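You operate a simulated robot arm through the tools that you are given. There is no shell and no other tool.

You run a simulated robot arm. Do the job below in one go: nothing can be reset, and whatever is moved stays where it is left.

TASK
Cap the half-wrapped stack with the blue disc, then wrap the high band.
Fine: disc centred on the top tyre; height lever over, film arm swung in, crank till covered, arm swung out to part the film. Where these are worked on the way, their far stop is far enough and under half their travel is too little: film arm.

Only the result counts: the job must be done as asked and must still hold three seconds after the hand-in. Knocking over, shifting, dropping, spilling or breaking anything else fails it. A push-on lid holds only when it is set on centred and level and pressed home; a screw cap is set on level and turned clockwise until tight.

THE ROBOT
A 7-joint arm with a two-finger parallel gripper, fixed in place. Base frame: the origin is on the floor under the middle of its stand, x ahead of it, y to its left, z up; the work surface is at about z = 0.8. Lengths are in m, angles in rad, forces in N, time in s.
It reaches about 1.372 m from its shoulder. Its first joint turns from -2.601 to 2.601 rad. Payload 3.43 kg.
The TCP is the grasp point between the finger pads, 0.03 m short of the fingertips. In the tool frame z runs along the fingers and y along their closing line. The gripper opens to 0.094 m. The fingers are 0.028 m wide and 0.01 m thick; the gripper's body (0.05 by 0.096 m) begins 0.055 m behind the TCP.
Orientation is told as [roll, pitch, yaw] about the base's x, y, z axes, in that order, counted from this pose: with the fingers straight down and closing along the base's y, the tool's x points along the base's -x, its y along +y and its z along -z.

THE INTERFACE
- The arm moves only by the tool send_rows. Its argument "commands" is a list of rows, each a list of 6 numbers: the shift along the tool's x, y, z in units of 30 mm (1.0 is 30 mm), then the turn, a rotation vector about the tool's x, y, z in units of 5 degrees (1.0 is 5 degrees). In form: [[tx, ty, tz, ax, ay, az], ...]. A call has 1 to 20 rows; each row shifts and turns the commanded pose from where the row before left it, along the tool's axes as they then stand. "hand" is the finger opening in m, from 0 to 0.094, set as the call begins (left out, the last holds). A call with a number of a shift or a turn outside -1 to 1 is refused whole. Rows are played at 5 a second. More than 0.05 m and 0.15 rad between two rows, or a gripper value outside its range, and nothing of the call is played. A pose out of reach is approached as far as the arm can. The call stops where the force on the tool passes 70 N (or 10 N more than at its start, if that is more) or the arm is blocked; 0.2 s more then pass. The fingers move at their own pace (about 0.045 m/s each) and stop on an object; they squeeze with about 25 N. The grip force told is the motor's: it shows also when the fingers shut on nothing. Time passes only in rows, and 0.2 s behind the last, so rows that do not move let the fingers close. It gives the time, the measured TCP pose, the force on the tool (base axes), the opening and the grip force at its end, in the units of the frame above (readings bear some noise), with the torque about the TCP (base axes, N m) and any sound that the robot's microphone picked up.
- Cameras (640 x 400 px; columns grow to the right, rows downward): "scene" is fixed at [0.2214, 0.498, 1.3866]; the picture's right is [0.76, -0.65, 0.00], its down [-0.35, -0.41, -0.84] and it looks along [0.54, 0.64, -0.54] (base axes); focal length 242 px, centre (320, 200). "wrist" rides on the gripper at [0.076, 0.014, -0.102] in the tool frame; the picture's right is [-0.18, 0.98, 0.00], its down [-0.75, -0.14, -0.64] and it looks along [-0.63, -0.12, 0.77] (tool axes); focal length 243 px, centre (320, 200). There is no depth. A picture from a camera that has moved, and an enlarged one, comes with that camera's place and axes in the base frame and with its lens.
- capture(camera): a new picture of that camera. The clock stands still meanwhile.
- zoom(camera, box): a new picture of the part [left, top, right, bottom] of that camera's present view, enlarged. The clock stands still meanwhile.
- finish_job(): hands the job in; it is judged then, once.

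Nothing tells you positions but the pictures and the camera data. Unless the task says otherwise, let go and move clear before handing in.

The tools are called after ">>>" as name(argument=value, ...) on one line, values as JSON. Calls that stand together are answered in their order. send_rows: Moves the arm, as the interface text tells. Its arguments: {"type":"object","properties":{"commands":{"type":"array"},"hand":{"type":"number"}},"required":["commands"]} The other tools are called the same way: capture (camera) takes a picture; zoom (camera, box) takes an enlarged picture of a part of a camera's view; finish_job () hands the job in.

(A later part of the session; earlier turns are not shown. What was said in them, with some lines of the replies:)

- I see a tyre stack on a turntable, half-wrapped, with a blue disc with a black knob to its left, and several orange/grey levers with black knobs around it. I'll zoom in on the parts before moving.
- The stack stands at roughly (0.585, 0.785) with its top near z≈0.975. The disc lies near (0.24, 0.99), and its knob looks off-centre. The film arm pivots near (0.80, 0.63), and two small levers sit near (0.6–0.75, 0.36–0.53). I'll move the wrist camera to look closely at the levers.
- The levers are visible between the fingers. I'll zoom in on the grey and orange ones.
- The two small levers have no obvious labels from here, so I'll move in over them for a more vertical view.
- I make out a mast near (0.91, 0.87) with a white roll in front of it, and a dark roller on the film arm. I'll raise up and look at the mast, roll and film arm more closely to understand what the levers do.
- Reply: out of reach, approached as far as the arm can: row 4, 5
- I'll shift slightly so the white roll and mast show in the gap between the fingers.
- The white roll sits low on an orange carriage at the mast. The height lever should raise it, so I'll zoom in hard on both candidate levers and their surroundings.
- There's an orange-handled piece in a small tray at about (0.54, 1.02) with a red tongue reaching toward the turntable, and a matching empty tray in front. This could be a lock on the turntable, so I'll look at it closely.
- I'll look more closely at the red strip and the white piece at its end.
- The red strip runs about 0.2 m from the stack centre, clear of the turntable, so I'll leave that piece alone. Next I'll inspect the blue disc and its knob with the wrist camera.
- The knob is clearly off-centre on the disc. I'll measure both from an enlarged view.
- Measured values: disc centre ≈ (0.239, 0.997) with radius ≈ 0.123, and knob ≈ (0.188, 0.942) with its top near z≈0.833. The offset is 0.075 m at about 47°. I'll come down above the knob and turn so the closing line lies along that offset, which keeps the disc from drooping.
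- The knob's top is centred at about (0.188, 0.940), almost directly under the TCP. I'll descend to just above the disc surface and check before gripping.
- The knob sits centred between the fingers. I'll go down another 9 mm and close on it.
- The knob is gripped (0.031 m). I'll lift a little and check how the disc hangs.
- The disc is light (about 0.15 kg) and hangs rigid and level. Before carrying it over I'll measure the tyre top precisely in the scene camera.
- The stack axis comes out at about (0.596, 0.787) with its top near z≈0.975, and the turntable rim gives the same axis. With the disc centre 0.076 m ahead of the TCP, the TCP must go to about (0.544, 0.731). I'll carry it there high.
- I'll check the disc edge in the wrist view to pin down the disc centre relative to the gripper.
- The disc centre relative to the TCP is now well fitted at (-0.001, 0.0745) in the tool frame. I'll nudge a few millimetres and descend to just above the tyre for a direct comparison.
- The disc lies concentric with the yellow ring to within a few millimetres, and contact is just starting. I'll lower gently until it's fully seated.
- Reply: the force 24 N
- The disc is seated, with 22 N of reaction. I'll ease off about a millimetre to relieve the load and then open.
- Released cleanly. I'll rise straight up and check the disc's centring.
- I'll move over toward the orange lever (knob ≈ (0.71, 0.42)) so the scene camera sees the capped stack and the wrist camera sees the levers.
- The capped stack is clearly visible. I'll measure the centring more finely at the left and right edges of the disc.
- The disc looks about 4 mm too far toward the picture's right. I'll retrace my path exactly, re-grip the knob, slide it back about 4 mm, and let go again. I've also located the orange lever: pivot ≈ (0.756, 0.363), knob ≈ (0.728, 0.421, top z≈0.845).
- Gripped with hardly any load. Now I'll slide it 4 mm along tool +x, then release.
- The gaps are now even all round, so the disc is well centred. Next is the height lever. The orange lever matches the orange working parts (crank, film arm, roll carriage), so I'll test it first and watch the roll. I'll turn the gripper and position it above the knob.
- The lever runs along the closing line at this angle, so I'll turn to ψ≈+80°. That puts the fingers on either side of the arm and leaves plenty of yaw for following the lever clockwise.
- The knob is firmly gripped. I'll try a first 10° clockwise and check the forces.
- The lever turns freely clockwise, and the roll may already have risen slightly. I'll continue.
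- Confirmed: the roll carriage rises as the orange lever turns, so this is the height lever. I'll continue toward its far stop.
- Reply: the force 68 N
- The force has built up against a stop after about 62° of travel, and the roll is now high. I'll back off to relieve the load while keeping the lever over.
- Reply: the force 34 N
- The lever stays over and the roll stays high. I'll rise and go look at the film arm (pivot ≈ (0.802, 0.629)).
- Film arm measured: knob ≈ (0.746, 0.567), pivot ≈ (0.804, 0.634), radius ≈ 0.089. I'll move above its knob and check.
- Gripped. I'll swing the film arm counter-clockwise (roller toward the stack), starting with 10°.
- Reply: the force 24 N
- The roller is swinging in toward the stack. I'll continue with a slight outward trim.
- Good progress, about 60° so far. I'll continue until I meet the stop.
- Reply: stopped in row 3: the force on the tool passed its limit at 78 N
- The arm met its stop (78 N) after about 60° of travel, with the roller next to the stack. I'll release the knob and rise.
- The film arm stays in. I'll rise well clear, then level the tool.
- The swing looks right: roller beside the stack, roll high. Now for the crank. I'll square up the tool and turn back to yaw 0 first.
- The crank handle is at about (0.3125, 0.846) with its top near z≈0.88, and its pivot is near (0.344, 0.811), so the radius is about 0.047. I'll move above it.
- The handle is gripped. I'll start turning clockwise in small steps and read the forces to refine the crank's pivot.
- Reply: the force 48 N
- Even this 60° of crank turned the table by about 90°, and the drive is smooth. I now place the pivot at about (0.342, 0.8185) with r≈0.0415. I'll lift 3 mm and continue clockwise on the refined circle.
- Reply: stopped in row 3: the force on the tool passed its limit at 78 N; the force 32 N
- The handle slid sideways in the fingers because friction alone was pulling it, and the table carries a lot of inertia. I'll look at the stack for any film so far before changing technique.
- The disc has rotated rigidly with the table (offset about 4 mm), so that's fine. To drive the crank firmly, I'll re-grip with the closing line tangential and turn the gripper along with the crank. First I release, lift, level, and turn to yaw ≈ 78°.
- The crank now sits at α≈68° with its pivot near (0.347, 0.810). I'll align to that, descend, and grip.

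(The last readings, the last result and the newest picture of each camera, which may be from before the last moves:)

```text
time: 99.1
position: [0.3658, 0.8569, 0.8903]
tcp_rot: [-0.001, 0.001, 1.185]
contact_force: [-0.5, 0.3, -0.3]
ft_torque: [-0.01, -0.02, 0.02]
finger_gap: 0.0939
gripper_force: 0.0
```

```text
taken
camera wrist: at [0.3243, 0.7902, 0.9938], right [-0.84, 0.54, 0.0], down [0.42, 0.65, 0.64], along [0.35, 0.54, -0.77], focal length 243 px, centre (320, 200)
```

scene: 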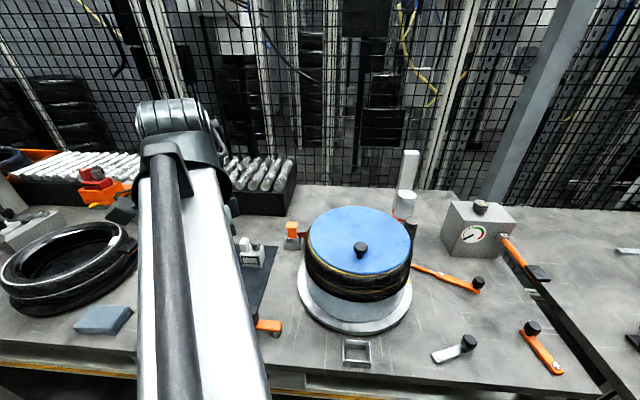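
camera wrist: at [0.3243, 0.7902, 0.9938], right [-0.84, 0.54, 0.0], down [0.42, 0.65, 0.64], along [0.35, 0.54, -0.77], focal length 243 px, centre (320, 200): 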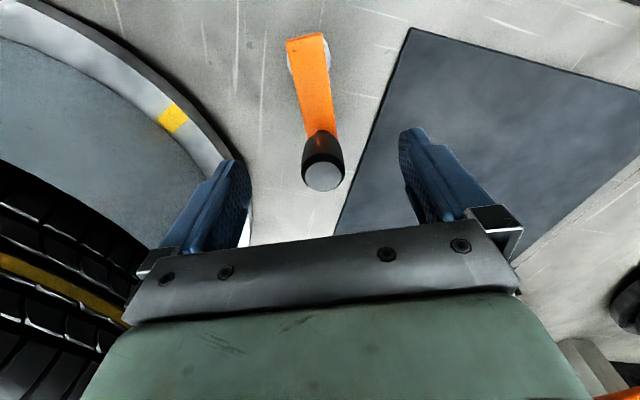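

>>> send_rows(commands=[[-0.03, 0.03, 0.27, 0, 0, 0], [0, 0, 0.26, 0, 0, 0], [0, 0, 0, 0, 0, 0]])

>>> send_rows(commands=[[0, 0, 0, 0, 0, 0], [0, 0, 0, 0, 0, 0], [0, 0, 0, 0, 0, 0], [0, 0, 0, 0, 0, 0], [0, 0, 0, 0, 0, 0], [0, 0, 0, 0, 0, 0], [0, 0, 0, 0, 0, 0], [0, 0, 0, 0, 0, 0]], hand=0)

>>> capture(camera="wrist")

```text
time: 99.9
position: [0.3658, 0.8577, 0.8753]
tcp_rot: [0.001, -0.001, 1.183]
contact_force: [0.5, -0.5, 0.0]
ft_torque: [0.0, -0.03, 0.02]
finger_gap: 0.0939
gripper_force: 0.0
```

```text
time: 101.7
position: [0.3649, 0.857, 0.8763]
tcp_rot: [0.0, -0.001, 1.186]
contact_force: [-6.0, 4.7, 1.4]
ft_torque: [-0.43, -0.56, -0.3]
finger_gap: 0.0256
gripper_force: 45.1
```

```text
taken
camera wrist: at [0.3237, 0.7916, 0.9783], right [-0.84, 0.54, 0.0], down [0.41, 0.65, 0.64], along [0.35, 0.54, -0.77], focal length 243 px, centre (320, 200)
```

wrist: 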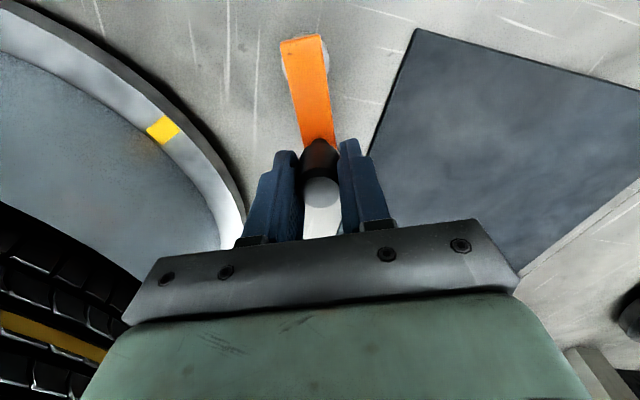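

Gripped squarely, with the pivot lying along tool +x at about 0.05 m. Now I'll crank clockwise with synchronised yaw, ramping gently.

>>> send_rows(commands=[[0.001, -0.0582, 0, 0, 0, 0.4], [0.0023, -0.0872, 0, 0, 0, 0.6], [0.0041, -0.1163, 0, 0, 0, 0.8], [0.0063, -0.1453, 0, 0, 0, 1], [0.0063, -0.1453, 0, 0, 0, 1], [0.0063, -0.1453, 0, 0, 0, 1], [0.0063, -0.1453, 0, 0, 0, 1], [0.0041, -0.1163, 0, 0, 0, 0.8], [0.0023, -0.0872, 0, 0, 0, 0.6], [0.001, -0.0582, 0, 0, 0, 0.4], [0, 0, 0, 0, 0, 0]])

>>> capture(camera="wrist")

>>> zoom(camera="scene", box=[290, 185, 430, 325])

```text
time: 104.1
position: [0.3897, 0.8355, 0.8748]
tcp_rot: [-0.002, 0.004, 0.521]
contact_force: [-11.2, -12.2, -13.8]
ft_torque: [0.79, 0.07, 0.22]
finger_gap: 0.0257
gripper_force: 45.0
```

```text
taken
camera wrist: at [0.3172, 0.8094, 0.9785], right [-0.33, 0.94, 0.0], down [0.73, 0.25, 0.64], along [0.6, 0.21, -0.77], focal length 243 px, centre (320, 200)
```

wrist: 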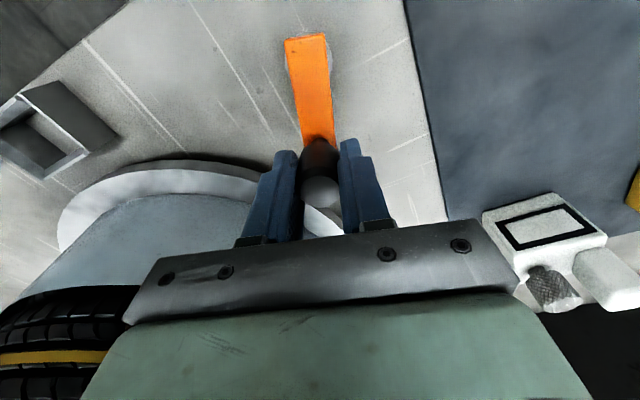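

```text
2.86 times, centred on (360, 255) of scene
camera zoom: at [0.2214, 0.498, 1.3866], right [0.76, -0.65, 0.0], down [-0.35, -0.41, -0.84], along [0.54, 0.64, -0.54], focal length 692 px, centre (206, 43)
```

zoom: 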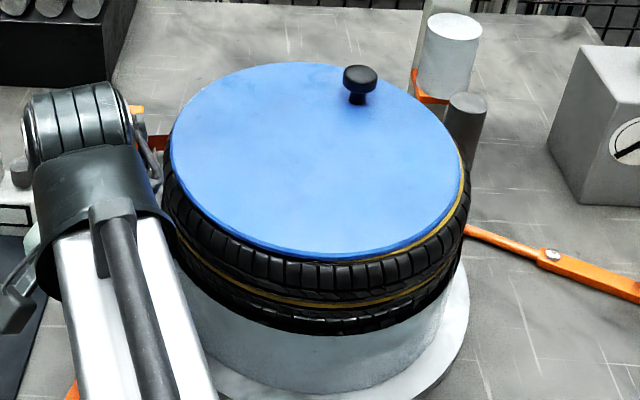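

The drive works smoothly with low forces. I'll check closely whether film is appearing near the roller.

>>> zoom(camera="scene", box=[365, 205, 435, 305])

>>> zoom(camera="scene", box=[300, 240, 410, 330])

```text
4.00 times, centred on (400, 255) of scene
camera zoom: at [0.2214, 0.498, 1.3866], right [0.76, -0.65, 0.0], down [-0.35, -0.41, -0.84], along [0.54, 0.64, -0.54], focal length 969 px, centre (0, -20)
```

zoom: 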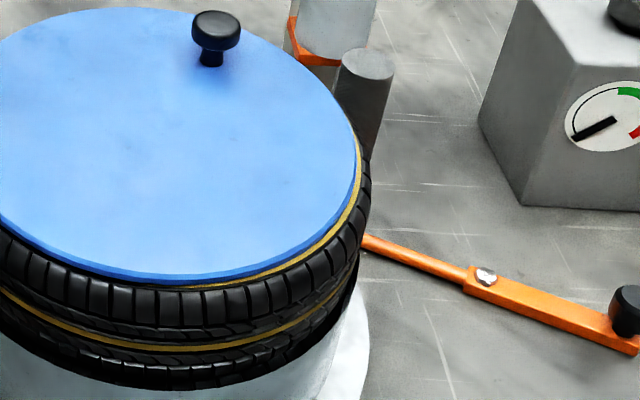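

```text
4.44 times, centred on (355, 285) of scene
camera zoom: at [0.2214, 0.498, 1.3866], right [0.76, -0.65, 0.0], down [-0.35, -0.41, -0.84], along [0.54, 0.64, -0.54], focal length 1077 px, centre (164, -178)
```

zoom: 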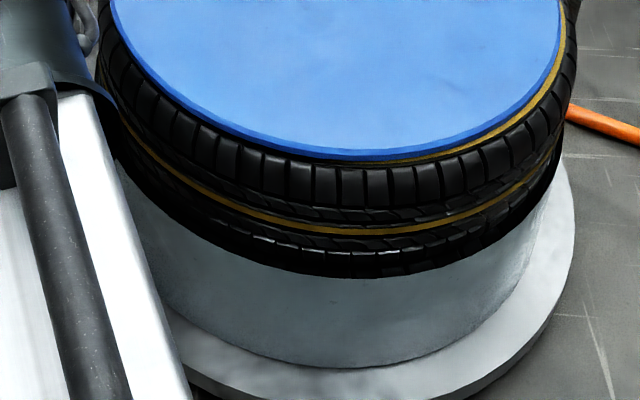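

No film yet after a bit over half a table turn. I'll keep cranking clockwise.

>>> send_rows(commands=[[0.001, -0.0582, 0, 0, 0, 0.4], [0.0023, -0.0872, 0, 0, 0, 0.6], [0.0041, -0.1163, 0, 0, 0, 0.8], [0.0063, -0.1453, 0, 0, 0, 1], [0.0063, -0.1453, 0, 0, 0, 1], [0.0063, -0.1453, 0, 0, 0, 1], [0.0063, -0.1453, 0, 0, 0, 1], [0.0063, -0.1453, 0, 0, 0, 1], [0.0063, -0.1453, 0, 0, 0, 1], [0.0063, -0.1453, 0, 0, 0, 1], [0.0063, -0.1453, 0, 0, 0, 1], [0.0063, -0.1453, 0, 0, 0, 1], [0.0041, -0.1163, 0, 0, 0, 0.8], [0.0023, -0.0872, 0, 0, 0, 0.6], [0.001, -0.0582, 0, 0, 0, 0.4], [0, 0, 0, 0, 0, 0]])

>>> capture(camera="wrist")

>>> zoom(camera="scene", box=[280, 170, 470, 340])

```text
time: 107.5
position: [0.3874, 0.786, 0.8761]
tcp_rot: [-0.001, 0.003, -0.578]
contact_force: [-19.0, 13.6, -7.4]
ft_torque: [0.87, -0.16, -0.05]
finger_gap: 0.0257
gripper_force: 45.2
```

```text
taken
camera wrist: at [0.3322, 0.8373, 0.9787], right [0.69, 0.72, 0.0], down [0.56, -0.53, 0.64], along [0.46, -0.44, -0.77], focal length 243 px, centre (320, 200)
```

wrist: 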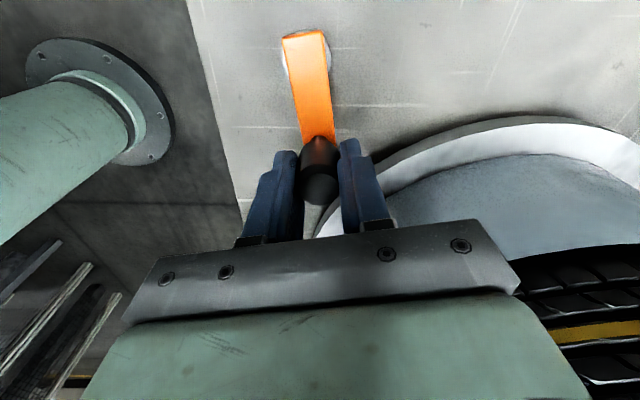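

```text
2.35 times, centred on (375, 255) of scene
camera zoom: at [0.2214, 0.498, 1.3866], right [0.76, -0.65, 0.0], down [-0.35, -0.41, -0.84], along [0.54, 0.64, -0.54], focal length 570 px, centre (191, 71)
```

zoom: 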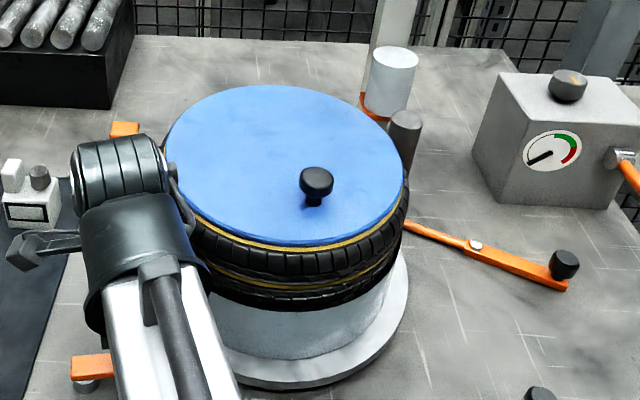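

The table has turned about 336° so far. I'll keep cranking to go past a full turn and watch for film.

>>> send_rows(commands=[[0.001, -0.0582, 0, 0, 0, 0.4], [0.0023, -0.0872, 0, 0, 0, 0.6], [0.0041, -0.1163, 0, 0, 0, 0.8], [0.0063, -0.1453, 0, 0, 0, 1], [0.0063, -0.1453, 0, 0, 0, 1], [0.0063, -0.1453, 0, 0, 0, 1], [0.0063, -0.1453, 0, 0, 0, 1], [0.0063, -0.1453, 0, 0, 0, 1], [0.0063, -0.1453, 0, 0, 0, 1], [0.0063, -0.1453, 0, 0, 0, 1], [0.0063, -0.1453, 0, 0, 0, 1], [0.0063, -0.1453, 0, 0, 0, 1], [0.0041, -0.1163, 0, 0, 0, 0.8], [0.0023, -0.0872, 0, 0, 0, 0.6], [0.001, -0.0582, 0, 0, 0, 0.4], [0, 0, 0, 0, 0, 0]])

>>> capture(camera="wrist")

>>> zoom(camera="scene", box=[280, 170, 470, 340])

```text
time: 110.9
position: [0.3425, 0.7619, 0.8754]
tcp_rot: [0.002, 0.008, -1.679]
contact_force: [7.6, 35.8, 18.6]
ft_torque: [-0.36, 0.4, -0.24]
finger_gap: 0.0255
gripper_force: 44.7
```

```text
taken
camera wrist: at [0.3639, 0.8354, 0.9789], right [0.96, -0.29, 0.0], down [-0.22, -0.74, 0.64], along [-0.18, -0.61, -0.77], focal length 243 px, centre (320, 200)
```

wrist: 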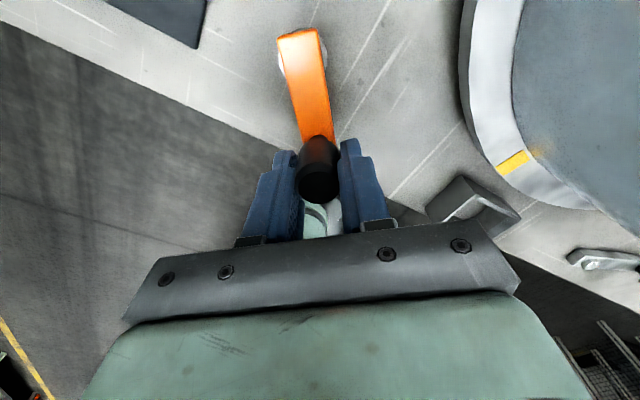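

```text
2.35 times, centred on (375, 255) of scene
camera zoom: at [0.2214, 0.498, 1.3866], right [0.76, -0.65, 0.0], down [-0.35, -0.41, -0.84], along [0.54, 0.64, -0.54], focal length 570 px, centre (191, 71)
```

zoom: 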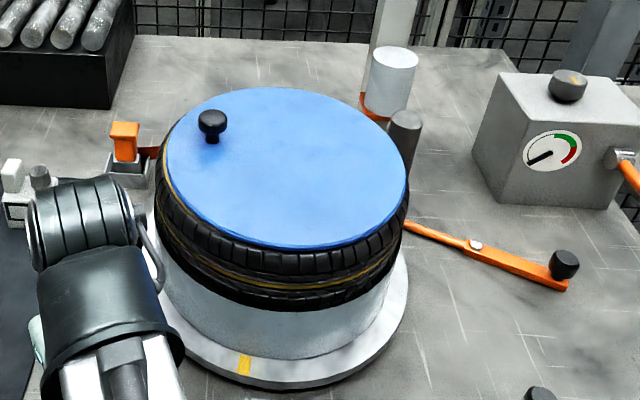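

>>> zoom(camera="scene", box=[305, 230, 415, 320])

>>> zoom(camera="scene", box=[380, 180, 450, 260])

```text
4.44 times, centred on (360, 275) of scene
camera zoom: at [0.2214, 0.498, 1.3866], right [0.76, -0.65, 0.0], down [-0.35, -0.41, -0.84], along [0.54, 0.64, -0.54], focal length 1077 px, centre (142, -133)
```

zoom: 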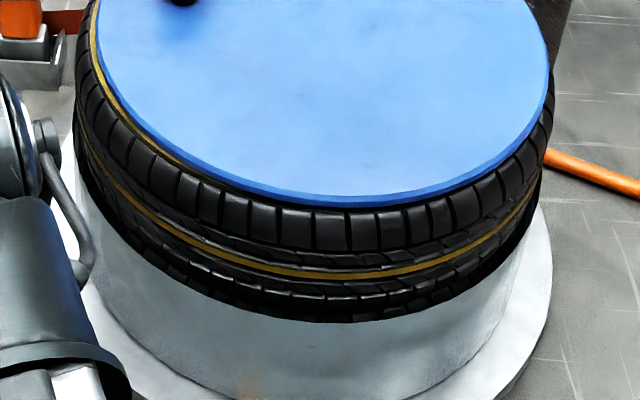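

```text
5.00 times, centred on (415, 220) of scene
camera zoom: at [0.2214, 0.498, 1.3866], right [0.76, -0.65, 0.0], down [-0.35, -0.41, -0.84], along [0.54, 0.64, -0.54], focal length 1212 px, centre (-155, 100)
```

zoom: 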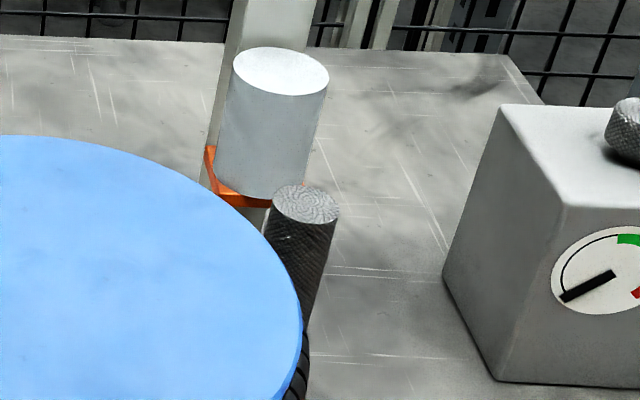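

No film yet after about 1.2 table turns. The crank has only done about 0.65 of a turn, though, so I'll continue clockwise, unwinding the yaw back to 0 while the handle pivots in the grip.

>>> send_rows(commands=[[0.0063, -0.1433, 0, 0, 0, -1], [0.031, -0.14, 0, 0, 0, -1], [0.0549, -0.1325, 0, 0, 0, -1], [0.077, -0.1209, 0, 0, 0, -1], [0.0969, -0.1057, 0, 0, 0, -1], [0.1138, -0.0873, 0, 0, 0, -1], [0.1272, -0.0662, 0, 0, 0, -1], [0.1368, -0.0431, 0, 0, 0, -1], [0.1422, -0.0187, 0, 0, 0, -1], [0.1433, 0.0063, 0, 0, 0, -1], [0, 0, 0, 0, 0, 0]])

>>> capture(camera="wrist")

>>> zoom(camera="scene", box=[280, 170, 470, 340])

```text
time: 113.3
position: [0.3069, 0.7861, 0.8759]
tcp_rot: [0.009, 0.0, -0.8]
contact_force: [36.1, 35.4, -3.0]
ft_torque: [-0.99, -0.17, 0.31]
finger_gap: 0.0252
gripper_force: 45.1
```

```text
taken
camera wrist: at [0.2643, 0.8494, 0.9788], right [0.83, 0.55, 0.01], down [0.42, -0.64, 0.64], along [0.36, -0.53, -0.77], focal length 243 px, centre (320, 200)
```

wrist: 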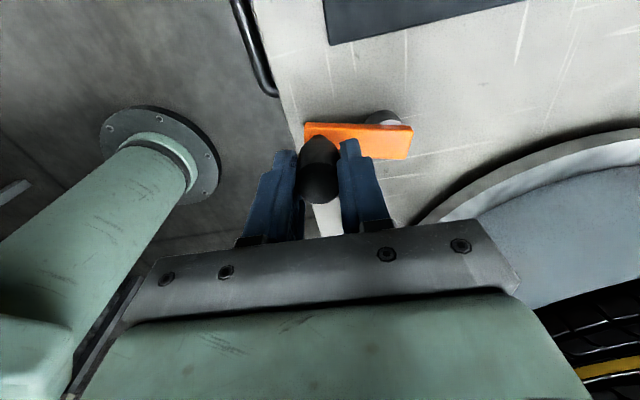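

```text
2.35 times, centred on (375, 255) of scene
camera zoom: at [0.2214, 0.498, 1.3866], right [0.76, -0.65, 0.0], down [-0.35, -0.41, -0.84], along [0.54, 0.64, -0.54], focal length 570 px, centre (191, 71)
```

zoom: 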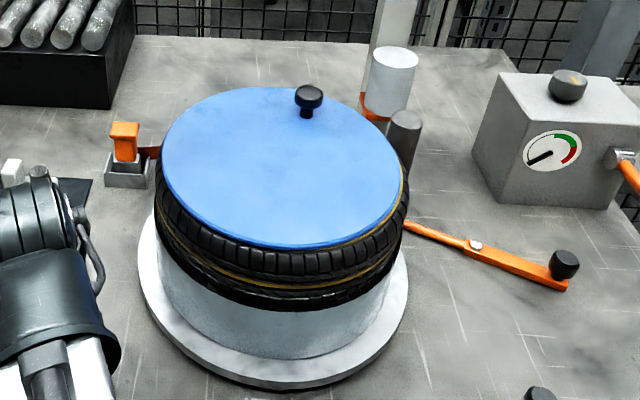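

No slip this way. I'll continue clockwise, trimming the circle centre to (0.347, 0.812) with r=0.048 to reduce the radial load.

>>> send_rows(commands=[[0.152, 0.119, 0, 0, 0, -1], [0.129, 0.0534, 0, 0, 0, -1], [0.1177, 0.075, 0, 0, 0, -1], [0.1029, 0.0943, 0, 0, 0, -1], [0.085, 0.1108, 0, 0, 0, -1], [0.0645, 0.1238, 0, 0, 0, -1], [0.042, 0.1331, 0, 0, 0, -1], [0.0182, 0.1384, 0, 0, 0, -1], [-0.0061, 0.1395, 0, 0, 0, -1], [-0.0326, 0.1357, 0, 0, 0, 0], [-0.0443, 0.1324, 0, 0, 0, 0], [-0.0557, 0.128, 0, 0, 0, 0], [-0.0666, 0.1227, 0, 0, 0, 0], [-0.077, 0.1164, 0, 0, 0, 0], [-0.0869, 0.1093, 0, 0, 0, 0], [-0.0961, 0.1013, 0, 0, 0, 0], [-0.1046, 0.0925, 0, 0, 0, 0], [0, 0, 0, 0, 0, 0]])

>>> capture(camera="wrist")

>>> zoom(camera="scene", box=[280, 170, 470, 340])

```text
time: 117.1
position: [0.3177, 0.8485, 0.8751]
tcp_rot: [0.0, 0.003, -0.018]
contact_force: [-10.0, 0.7, -6.7]
ft_torque: [0.0, -1.02, -0.31]
finger_gap: 0.0248
gripper_force: 44.7
```

```text
taken
camera wrist: at [0.2414, 0.8632, 0.9788], right [0.2, 0.98, 0.0], down [0.75, -0.15, 0.64], along [0.63, -0.13, -0.77], focal length 243 px, centre (320, 200)
```

wrist: 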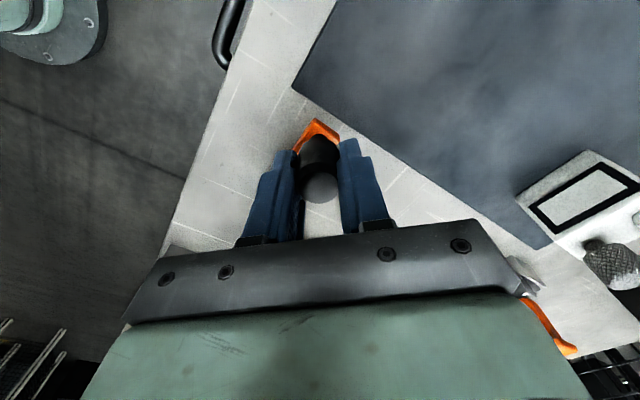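

```text
2.35 times, centred on (375, 255) of scene
camera zoom: at [0.2214, 0.498, 1.3866], right [0.76, -0.65, 0.0], down [-0.35, -0.41, -0.84], along [0.54, 0.64, -0.54], focal length 570 px, centre (191, 71)
```

zoom: 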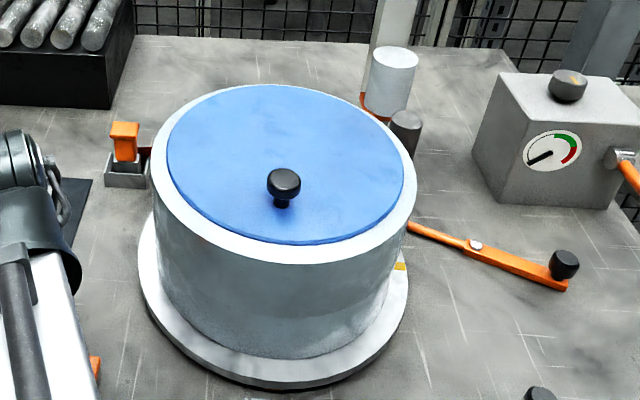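

Film has now appeared and the high band is fully covered. Before releasing the crank I'll take a closer look at the coverage and the disc.

>>> zoom(camera="scene", box=[295, 185, 425, 335])

>>> zoom(camera="scene", box=[300, 190, 420, 260])

```text
2.67 times, centred on (360, 260) of scene
camera zoom: at [0.2214, 0.498, 1.3866], right [0.76, -0.65, 0.0], down [-0.35, -0.41, -0.84], along [0.54, 0.64, -0.54], focal length 646 px, centre (213, 40)
```

zoom: 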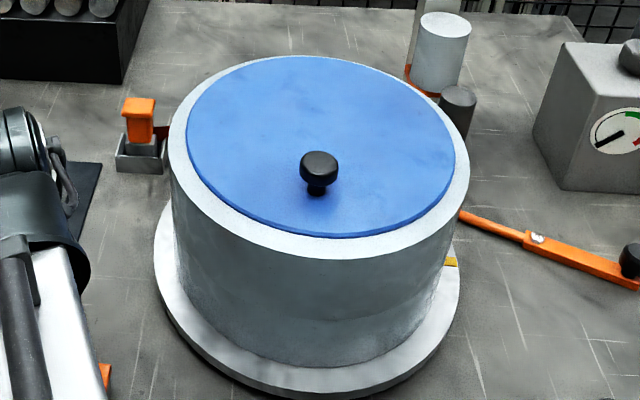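

```text
5.33 times, centred on (360, 225) of scene
camera zoom: at [0.2214, 0.498, 1.3866], right [0.76, -0.65, 0.0], down [-0.35, -0.41, -0.84], along [0.54, 0.64, -0.54], focal length 1292 px, centre (107, 67)
```

zoom: 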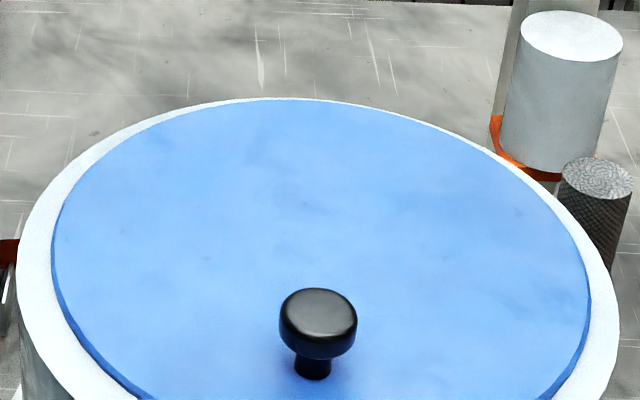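

The high band is covered after one full crank turn (two table turns), and the disc is centred to within about 3 mm. I'll let go of the crank, rise, and travel back toward the film-arm knob.

>>> send_rows(commands=[[0, 0, 0, 0, 0, 0], [0, 0, 0, 0, 0, 0], [0, 0, 0, 0, 0, 0], [0, 0, 0, 0, 0, 0], [0, 0, -0.5, 0, 0, 0], [0, 0, -0.95, 0, 0, 0], [0, 0, -0.95, 0, 0, 0], [0, 0, -0.95, 0, 0, 0], [0, 0, -0.95, 0, 0, 0], [0, 0, -0.95, 0, 0, 0], [0, 0, -0.95, 0, 0, 0], [0, 0, -0.95, 0, 0, 0], [0, 0, -0.6, 0, 0, 0]], hand=0.094)

>>> send_rows(commands=[[-0.972, -0.522, 0, 0, 0, 0], [-0.972, -0.522, 0, 0, 0, 0], [-0.972, -0.522, 0, 0, 0, 0], [-0.972, -0.522, 0, 0, 0, 0], [-0.972, -0.522, 0, 0, 0, 0], [-0.972, -0.522, 0, 0, 0, 0], [-0.972, -0.522, 0, 0, 0, 0], [-0.972, -0.522, 0, 0, 0, 0], [-0.972, -0.522, 0, 0, 0, 0], [-0.972, -0.522, 0, 0, 0, 0], [-0.972, -0.522, 0, 0, 0, 0], [-0.972, -0.522, 0, 0, 0, 0], [-0.972, -0.522, 0, 0, 0, 0], [-0.972, -0.522, 0, 0, 0, 0], [-0.972, -0.522, 0, 0, 0, 0], [-0.972, -0.522, 0, 0, 0, 0], [-0.972, -0.522, 0, 0, 0, 0], [-0.972, -0.522, 0, 0, 0, 0]])

>>> capture(camera="wrist")

>>> capture(camera="scene")

```text
time: 119.9
position: [0.3171, 0.8492, 1.1087]
tcp_rot: [0.001, 0.001, -0.021]
contact_force: [-0.5, -0.3, -0.2]
ft_torque: [0.02, 0.01, 0.0]
finger_gap: 0.094
gripper_force: 0.2
```

```text
time: 123.7
position: [0.8393, 0.5564, 1.109]
tcp_rot: [-0.001, 0.0, -0.02]
contact_force: [-0.7, -0.5, -0.2]
ft_torque: [0.01, -0.01, -0.04]
finger_gap: 0.0938
gripper_force: 0.2
```

```text
taken
camera wrist: at [0.764, 0.571, 1.2117], right [0.2, 0.98, 0.0], down [0.75, -0.16, 0.64], along [0.63, -0.13, -0.77], focal length 243 px, centre (320, 200)
```

wrist: 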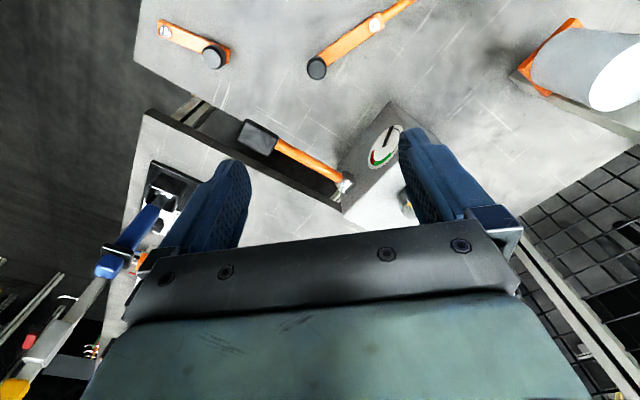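

```text
taken
```

scene: 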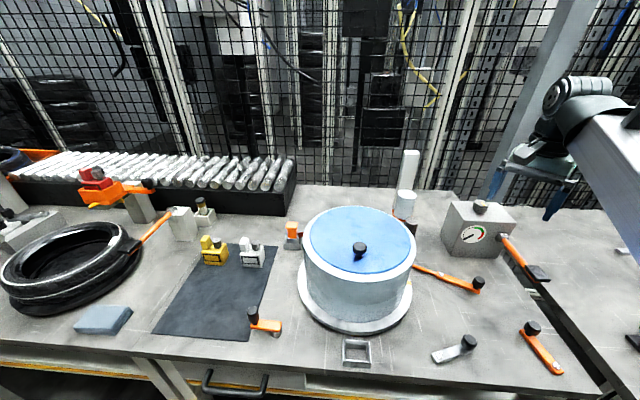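

The stack is fully wrapped. The film-arm knob is at about (0.837, 0.555). I'll turn to yaw ≈ 80°, come down above it, and check.

>>> send_rows(commands=[[0, 0, 0.3, 0, 0, -1], [0, 0, 0.4, 0, 0, -1], [0, 0, 0.4, 0, 0, -1], [0, 0, 0.4, 0, 0, -1], [0, 0, 0.4, 0, 0, -1], [0, 0, 0.4, 0, 0, -1], [0, 0, 0.4, 0, 0, -1], [0, 0, 0.4, 0, 0, -1], [0, 0, 0.4, 0, 0, -1], [0, 0, 0.4, 0, 0, -1], [0, 0, 0.4, 0, 0, -1], [0, 0, 0.4, 0, 0, -1], [0, 0, 0.4, 0, 0, -1], [0, 0, 0.4, 0, 0, -1], [0, 0, 0.4, 0, 0, -1], [0, 0, 0, 0, 0, -1]])

>>> capture(camera="wrist")

>>> zoom(camera="wrist", box=[240, 60, 400, 200])

```text
time: 127.1
position: [0.837, 0.5558, 0.9302]
tcp_rot: [-0.001, 0.0, 1.38]
contact_force: [-0.2, 0.5, -0.1]
ft_torque: [0.0, 0.0, 0.0]
finger_gap: 0.0941
gripper_force: 0.0
```

```text
taken
camera wrist: at [0.8091, 0.4829, 1.0336], right [-0.93, 0.37, 0.0], down [0.28, 0.71, 0.64], along [0.24, 0.6, -0.77], focal length 243 px, centre (320, 200)
```

wrist: 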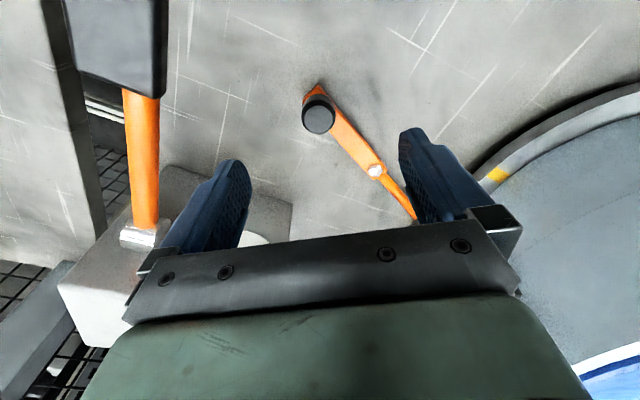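

```text
2.86 times, centred on (320, 130) of wrist
camera zoom: at [0.8091, 0.4829, 1.0336], right [-0.93, 0.37, 0.0], down [0.28, 0.71, 0.64], along [0.24, 0.6, -0.77], focal length 693 px, centre (320, 400)
```

zoom: 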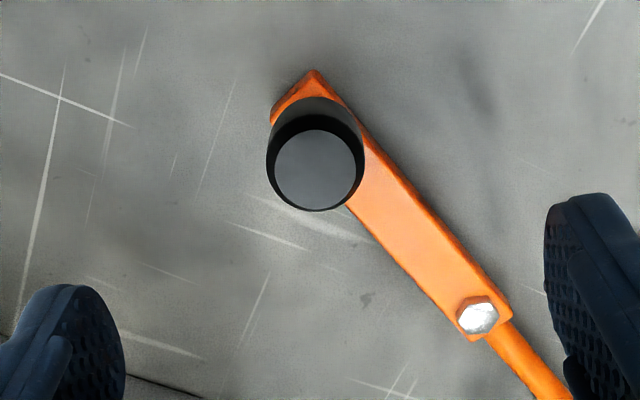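

>>> send_rows(commands=[[0.07, -0.047, 0.5, 0, 0, 0], [0, 0, 0.5, 0, 0, 0], [0, 0, 0.5, 0, 0, 0], [0, 0, 0.5, 0, 0, 0], [0, 0, 0.5, 0, 0, 0], [0, 0, 0, 0, 0, 0]])

>>> capture(camera="wrist")

```text
time: 128.5
position: [0.837, 0.5537, 0.8559]
tcp_rot: [-0.001, -0.001, 1.377]
contact_force: [0.4, -0.5, 0.3]
ft_torque: [-0.01, -0.01, 0.01]
finger_gap: 0.0938
gripper_force: 0.1
```

```text
taken
camera wrist: at [0.8096, 0.4815, 0.9586], right [-0.93, 0.37, 0.0], down [0.28, 0.71, 0.64], along [0.24, 0.6, -0.77], focal length 243 px, centre (320, 200)
```

wrist: 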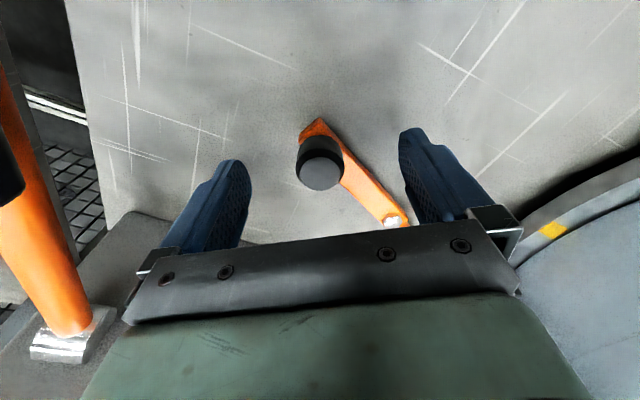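

>>> send_rows(commands=[[0, 0, 0, 0, 0, 0], [0, 0, 0, 0, 0, 0], [0, 0, 0, 0, 0, 0], [0, 0, 0, 0, 0, 0], [0, 0, 0, 0, 0, 0], [0, 0, 0, 0, 0, 0], [0, 0, 0, 0, 0, 0]], hand=0)

>>> capture(camera="wrist")

```text
time: 130.1
position: [0.8371, 0.5546, 0.8554]
tcp_rot: [0.0, 0.003, 1.377]
contact_force: [-5.2, -0.3, -0.8]
ft_torque: [-0.13, -0.38, 0.11]
finger_gap: 0.0273
gripper_force: 45.2
```

```text
taken
camera wrist: at [0.8093, 0.4816, 0.9588], right [-0.93, 0.37, 0.0], down [0.28, 0.71, 0.64], along [0.24, 0.6, -0.77], focal length 243 px, centre (320, 200)
```

wrist: 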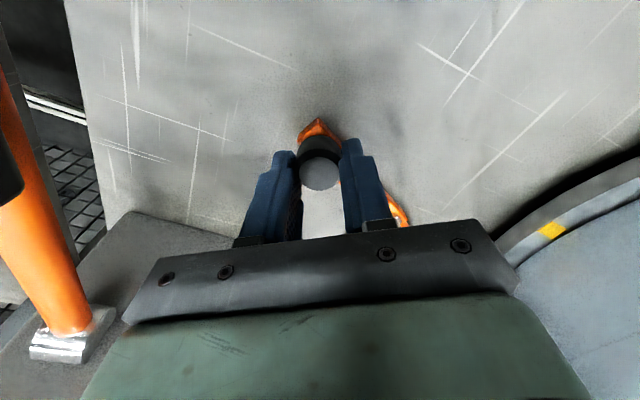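

Gripped. I'll now swing the film arm back out, clockwise, to part the film.

>>> send_rows(commands=[[0.0647, 0.1019, 0, 0, 0, 0.5], [0.1293, 0.2038, 0, 0, 0, 1], [0.1293, 0.2038, 0, 0, 0, 1], [0.1293, 0.2038, 0, 0, 0, 1], [0.1293, 0.2038, 0, 0, 0, 1], [0.1293, 0.2038, 0, 0, 0, 1], [0.1293, 0.2038, 0, 0, 0, 1], [0, 0, 0, 0, 0, 0]])

>>> capture(camera="scene")

```text
time: 131.9
position: [0.7921, 0.5491, 0.8567]
tcp_rot: [0.0, -0.001, 0.808]
contact_force: [2.4, 23.1, -5.4]
ft_torque: [0.63, -0.84, 0.1]
finger_gap: 0.0275
gripper_force: 45.1
```

```text
taken
```

scene: 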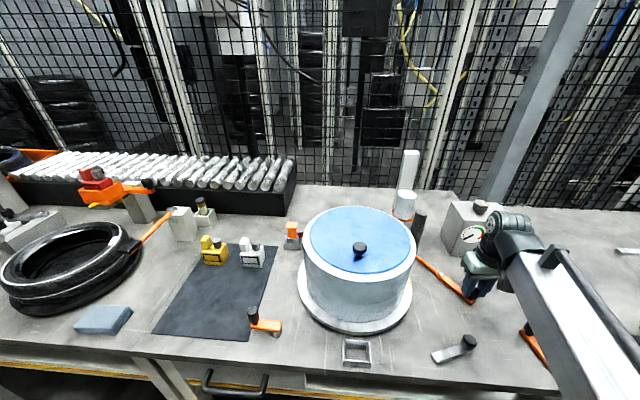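

>>> send_rows(commands=[[0.0893, 0.2338, 0, 0, 0, 1], [0.1293, 0.2038, 0, 0, 0, 1], [0.1293, 0.2038, 0, 0, 0, 1], [0.1293, 0.2038, 0, 0, 0, 1], [0.1293, 0.2038, 0, 0, 0, 1], [0.1293, 0.2038, 0, 0, 0, 1], [0, 0, 0, 0, 0, 0]])

>>> zoom(camera="scene", box=[370, 170, 500, 310])

```text
time: 133.5
position: [0.7519, 0.5655, 0.8565]
tcp_rot: [0.0, 0.003, 0.284]
contact_force: [-1.1, 5.2, 1.2]
ft_torque: [0.47, 0.69, 0.29]
finger_gap: 0.0272
gripper_force: 45.2
```

```text
2.86 times, centred on (435, 240) of scene
camera zoom: at [0.2214, 0.498, 1.3866], right [0.76, -0.65, 0.0], down [-0.35, -0.41, -0.84], along [0.54, 0.64, -0.54], focal length 692 px, centre (-9, 86)
```

zoom: 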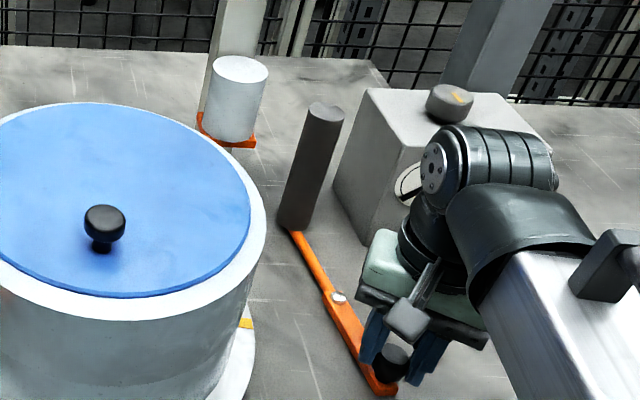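

>>> send_rows(commands=[[0.0647, 0.1019, 0, 0, 0, 0.5], [0.0647, 0.1019, 0, 0, 0, 0.5], [0, 0, 0, 0, 0, 0]])

>>> zoom(camera="scene", box=[370, 170, 500, 310])

```text
time: 134.3
position: [0.7492, 0.5678, 0.8549]
tcp_rot: [-0.006, -0.001, 0.194]
contact_force: [13.2, -18.7, 0.1]
ft_torque: [0.02, 0.08, 0.06]
finger_gap: 0.0275
gripper_force: 45.7
```

```text
2.86 times, centred on (435, 240) of scene
camera zoom: at [0.2214, 0.498, 1.3866], right [0.76, -0.65, 0.0], down [-0.35, -0.41, -0.84], along [0.54, 0.64, -0.54], focal length 692 px, centre (-9, 86)
```

zoom: 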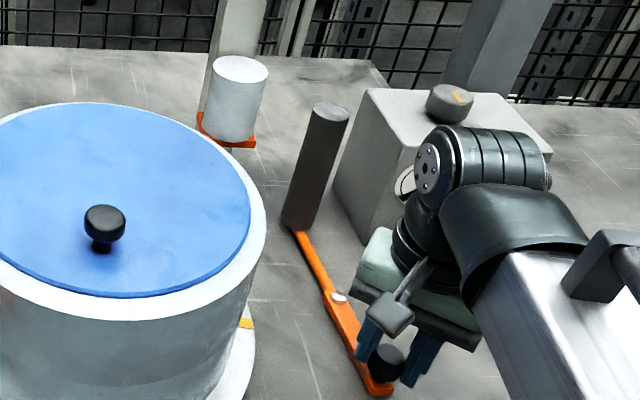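

The arm is back at its original out-stop (knob at (0.749, 0.568), resisting force). I'll release and lift clear.

>>> send_rows(commands=[[0, 0, 0, 0, 0, 0], [0, 0, 0, 0, 0, 0], [0, 0, 0, 0, 0, 0], [0, 0, 0, 0, 0, 0], [0, 0, 0, 0, 0, 0], [0, 0, -0.5, 0, 0, 0], [0, 0, -0.9, 0, 0, 0], [0, 0, -0.9, 0, 0, 0], [0, 0, -0.9, 0, 0, 0], [0, 0, -0.9, 0, 0, 0], [0, 0, -0.9, 0, 0, 0], [0, 0, -0.9, 0, 0, 0]], hand=0.094)

>>> capture(camera="scene")

>>> capture(camera="wrist")

>>> zoom(camera="scene", box=[280, 180, 480, 350])

```text
time: 136.9
position: [0.7479, 0.5702, 1.0337]
tcp_rot: [-0.001, 0.001, 0.198]
contact_force: [-0.7, 0.2, 1.4]
ft_torque: [-0.04, 0.03, 0.0]
finger_gap: 0.0939
gripper_force: 0.0
```

```text
taken
```

scene: 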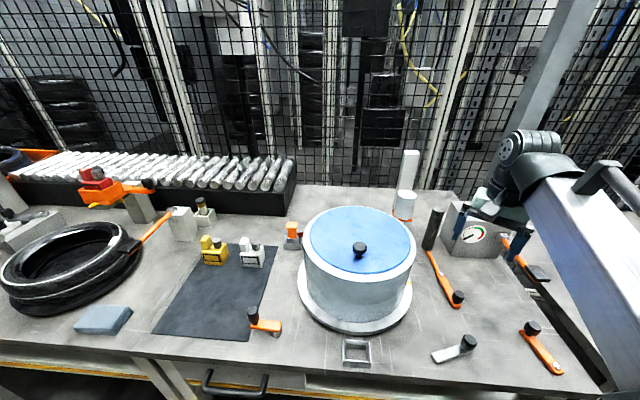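

```text
taken
camera wrist: at [0.6714, 0.5694, 1.136], right [-0.01, 1.0, 0.0], down [0.77, 0.01, 0.64], along [0.64, 0.01, -0.77], focal length 243 px, centre (320, 200)
```

wrist: 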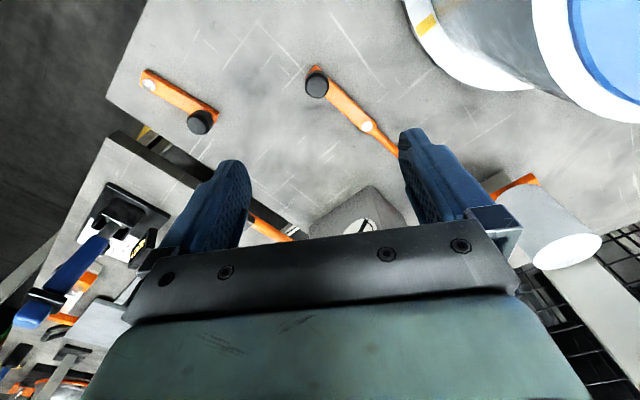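

```text
2.35 times, centred on (380, 265) of scene
camera zoom: at [0.2214, 0.498, 1.3866], right [0.76, -0.65, 0.0], down [-0.35, -0.41, -0.84], along [0.54, 0.64, -0.54], focal length 570 px, centre (179, 47)
```

zoom: 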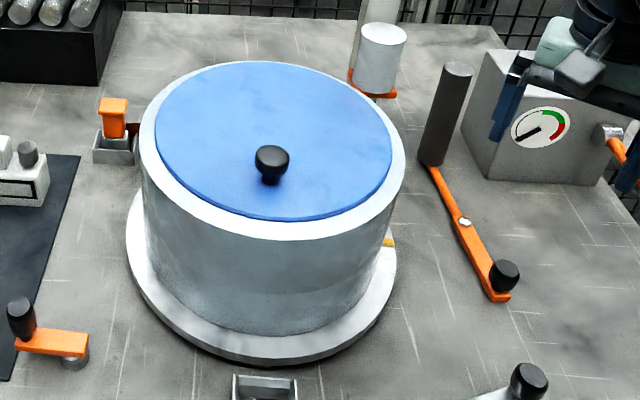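

Everything is in place. For certainty about the disc's centring I'll take one view from above, using the wrapped rim as the reference.

>>> send_rows(commands=[[0, 0, -1, 0, 0, 0], [0, 0, -1, 0, 0, 0], [0, 0, -1, 0, 0, 0], [0, 0, -1, 0, 0, 0], [0.607, 0.946, -0.1, 0, 0, 0], [0.607, 0.946, -0.1, 0, 0, 0], [0.607, 0.946, -0.1, 0, 0, 0], [0.607, 0.946, -0.1, 0, 0, 0], [0.607, 0.946, -0.1, 0, 0, 0], [0.607, 0.946, -0.1, 0, 0, 0], [0.607, 0.946, -0.1, 0, 0, 0], [0.607, 0.946, -0.1, 0, 0, 0], [0.607, 0.946, -0.1, 0, 0, 0]])

>>> capture(camera="wrist")

>>> zoom(camera="wrist", box=[200, 0, 480, 200])

```text
time: 139.7
position: [0.5367, 0.7894, 1.1812]
tcp_rot: [-0.001, 0.001, 0.197]
contact_force: [0.4, 0.8, -0.1]
ft_torque: [-0.03, 0.04, 0.01]
finger_gap: 0.094
gripper_force: 0.1
```

```text
taken
camera wrist: at [0.4601, 0.7877, 1.2833], right [-0.01, 1.0, 0.0], down [0.77, 0.01, 0.64], along [0.64, 0.01, -0.77], focal length 243 px, centre (320, 200)
```

wrist: 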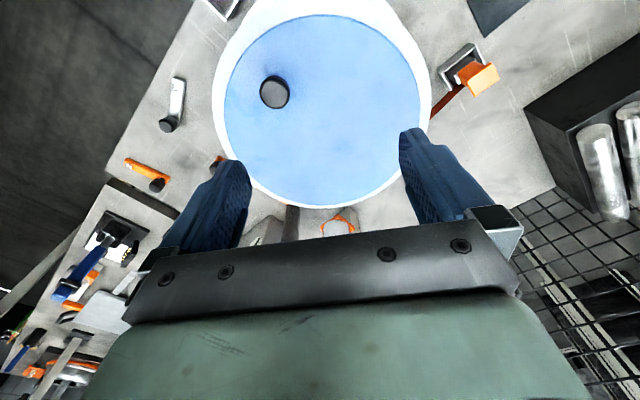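

```text
2.00 times, centred on (340, 100) of wrist
camera zoom: at [0.4601, 0.7877, 1.2833], right [-0.01, 1.0, 0.0], down [0.77, 0.01, 0.64], along [0.64, 0.01, -0.77], focal length 485 px, centre (280, 400)
```

zoom: 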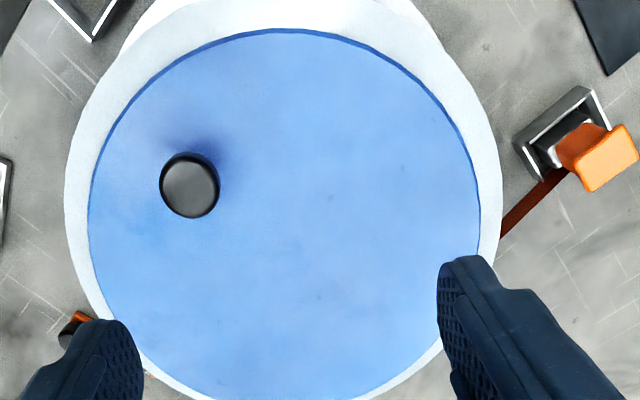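

From above, the disc sits within about 3 mm of the wrapped rim's centre, the film covers the high band, and the arm is out. I'll move the hand clear to the side before handing in.

>>> send_rows(commands=[[-0.77, -0.95, -0.05, 0, 0, 0], [-0.77, -0.95, -0.05, 0, 0, 0], [-0.77, -0.95, 0, 0, 0, 0], [-0.77, -0.95, 0, 0, 0, 0], [-0.77, -0.95, 0, 0, 0, 0], [-0.77, -0.95, 0, 0, 0, 0], [-0.77, -0.95, 0, 0, 0, 0], [0, 0, 0, 0, 0, 0]])

>>> capture(camera="scene")

```text
time: 141.5
position: [0.7334, 0.6249, 1.1825]
tcp_rot: [0.0, 0.001, 0.198]
contact_force: [0.0, 0.5, -0.1]
ft_torque: [0.0, 0.01, 0.01]
finger_gap: 0.0941
gripper_force: 0.2
```

```text
taken
```

scene: 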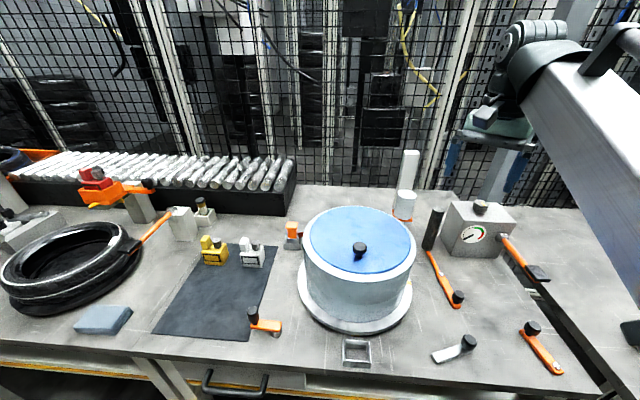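

The stack is capped and wrapped over the high band, the height lever is over, and the film arm is back out. Nothing else has been disturbed and the hand is empty and clear, so I'm handing in.

>>> finish_job()

```text
The job is handed in.
```

The job is handed in: the stack is capped with the blue disc, and film covers the high band on every side I could see. I don't have the judge's result.

- **Disc:** it sits on the top tyre about 3 mm off centre by my last camera view. I re-gripped it once to slide it back about 4 mm, and it turned with the table while wrapping.
- **Height lever:** the orange lever is over at its stop, and the film roll stayed raised to the high band.
- **Film arm:** I swung it in to its far stop for the wrap, then back out to where it started to part the film. The far stop left the roller about 26 mm from the tyre.
- **Crank:** one full clockwise turn, about two turns of the table. The film showed up all at once, at or just before the end of the second table turn.

In the final scene picture, the grey lever, the orange piece with the red strip and everything else looked undisturbed. The hand is empty and clear of the stack.
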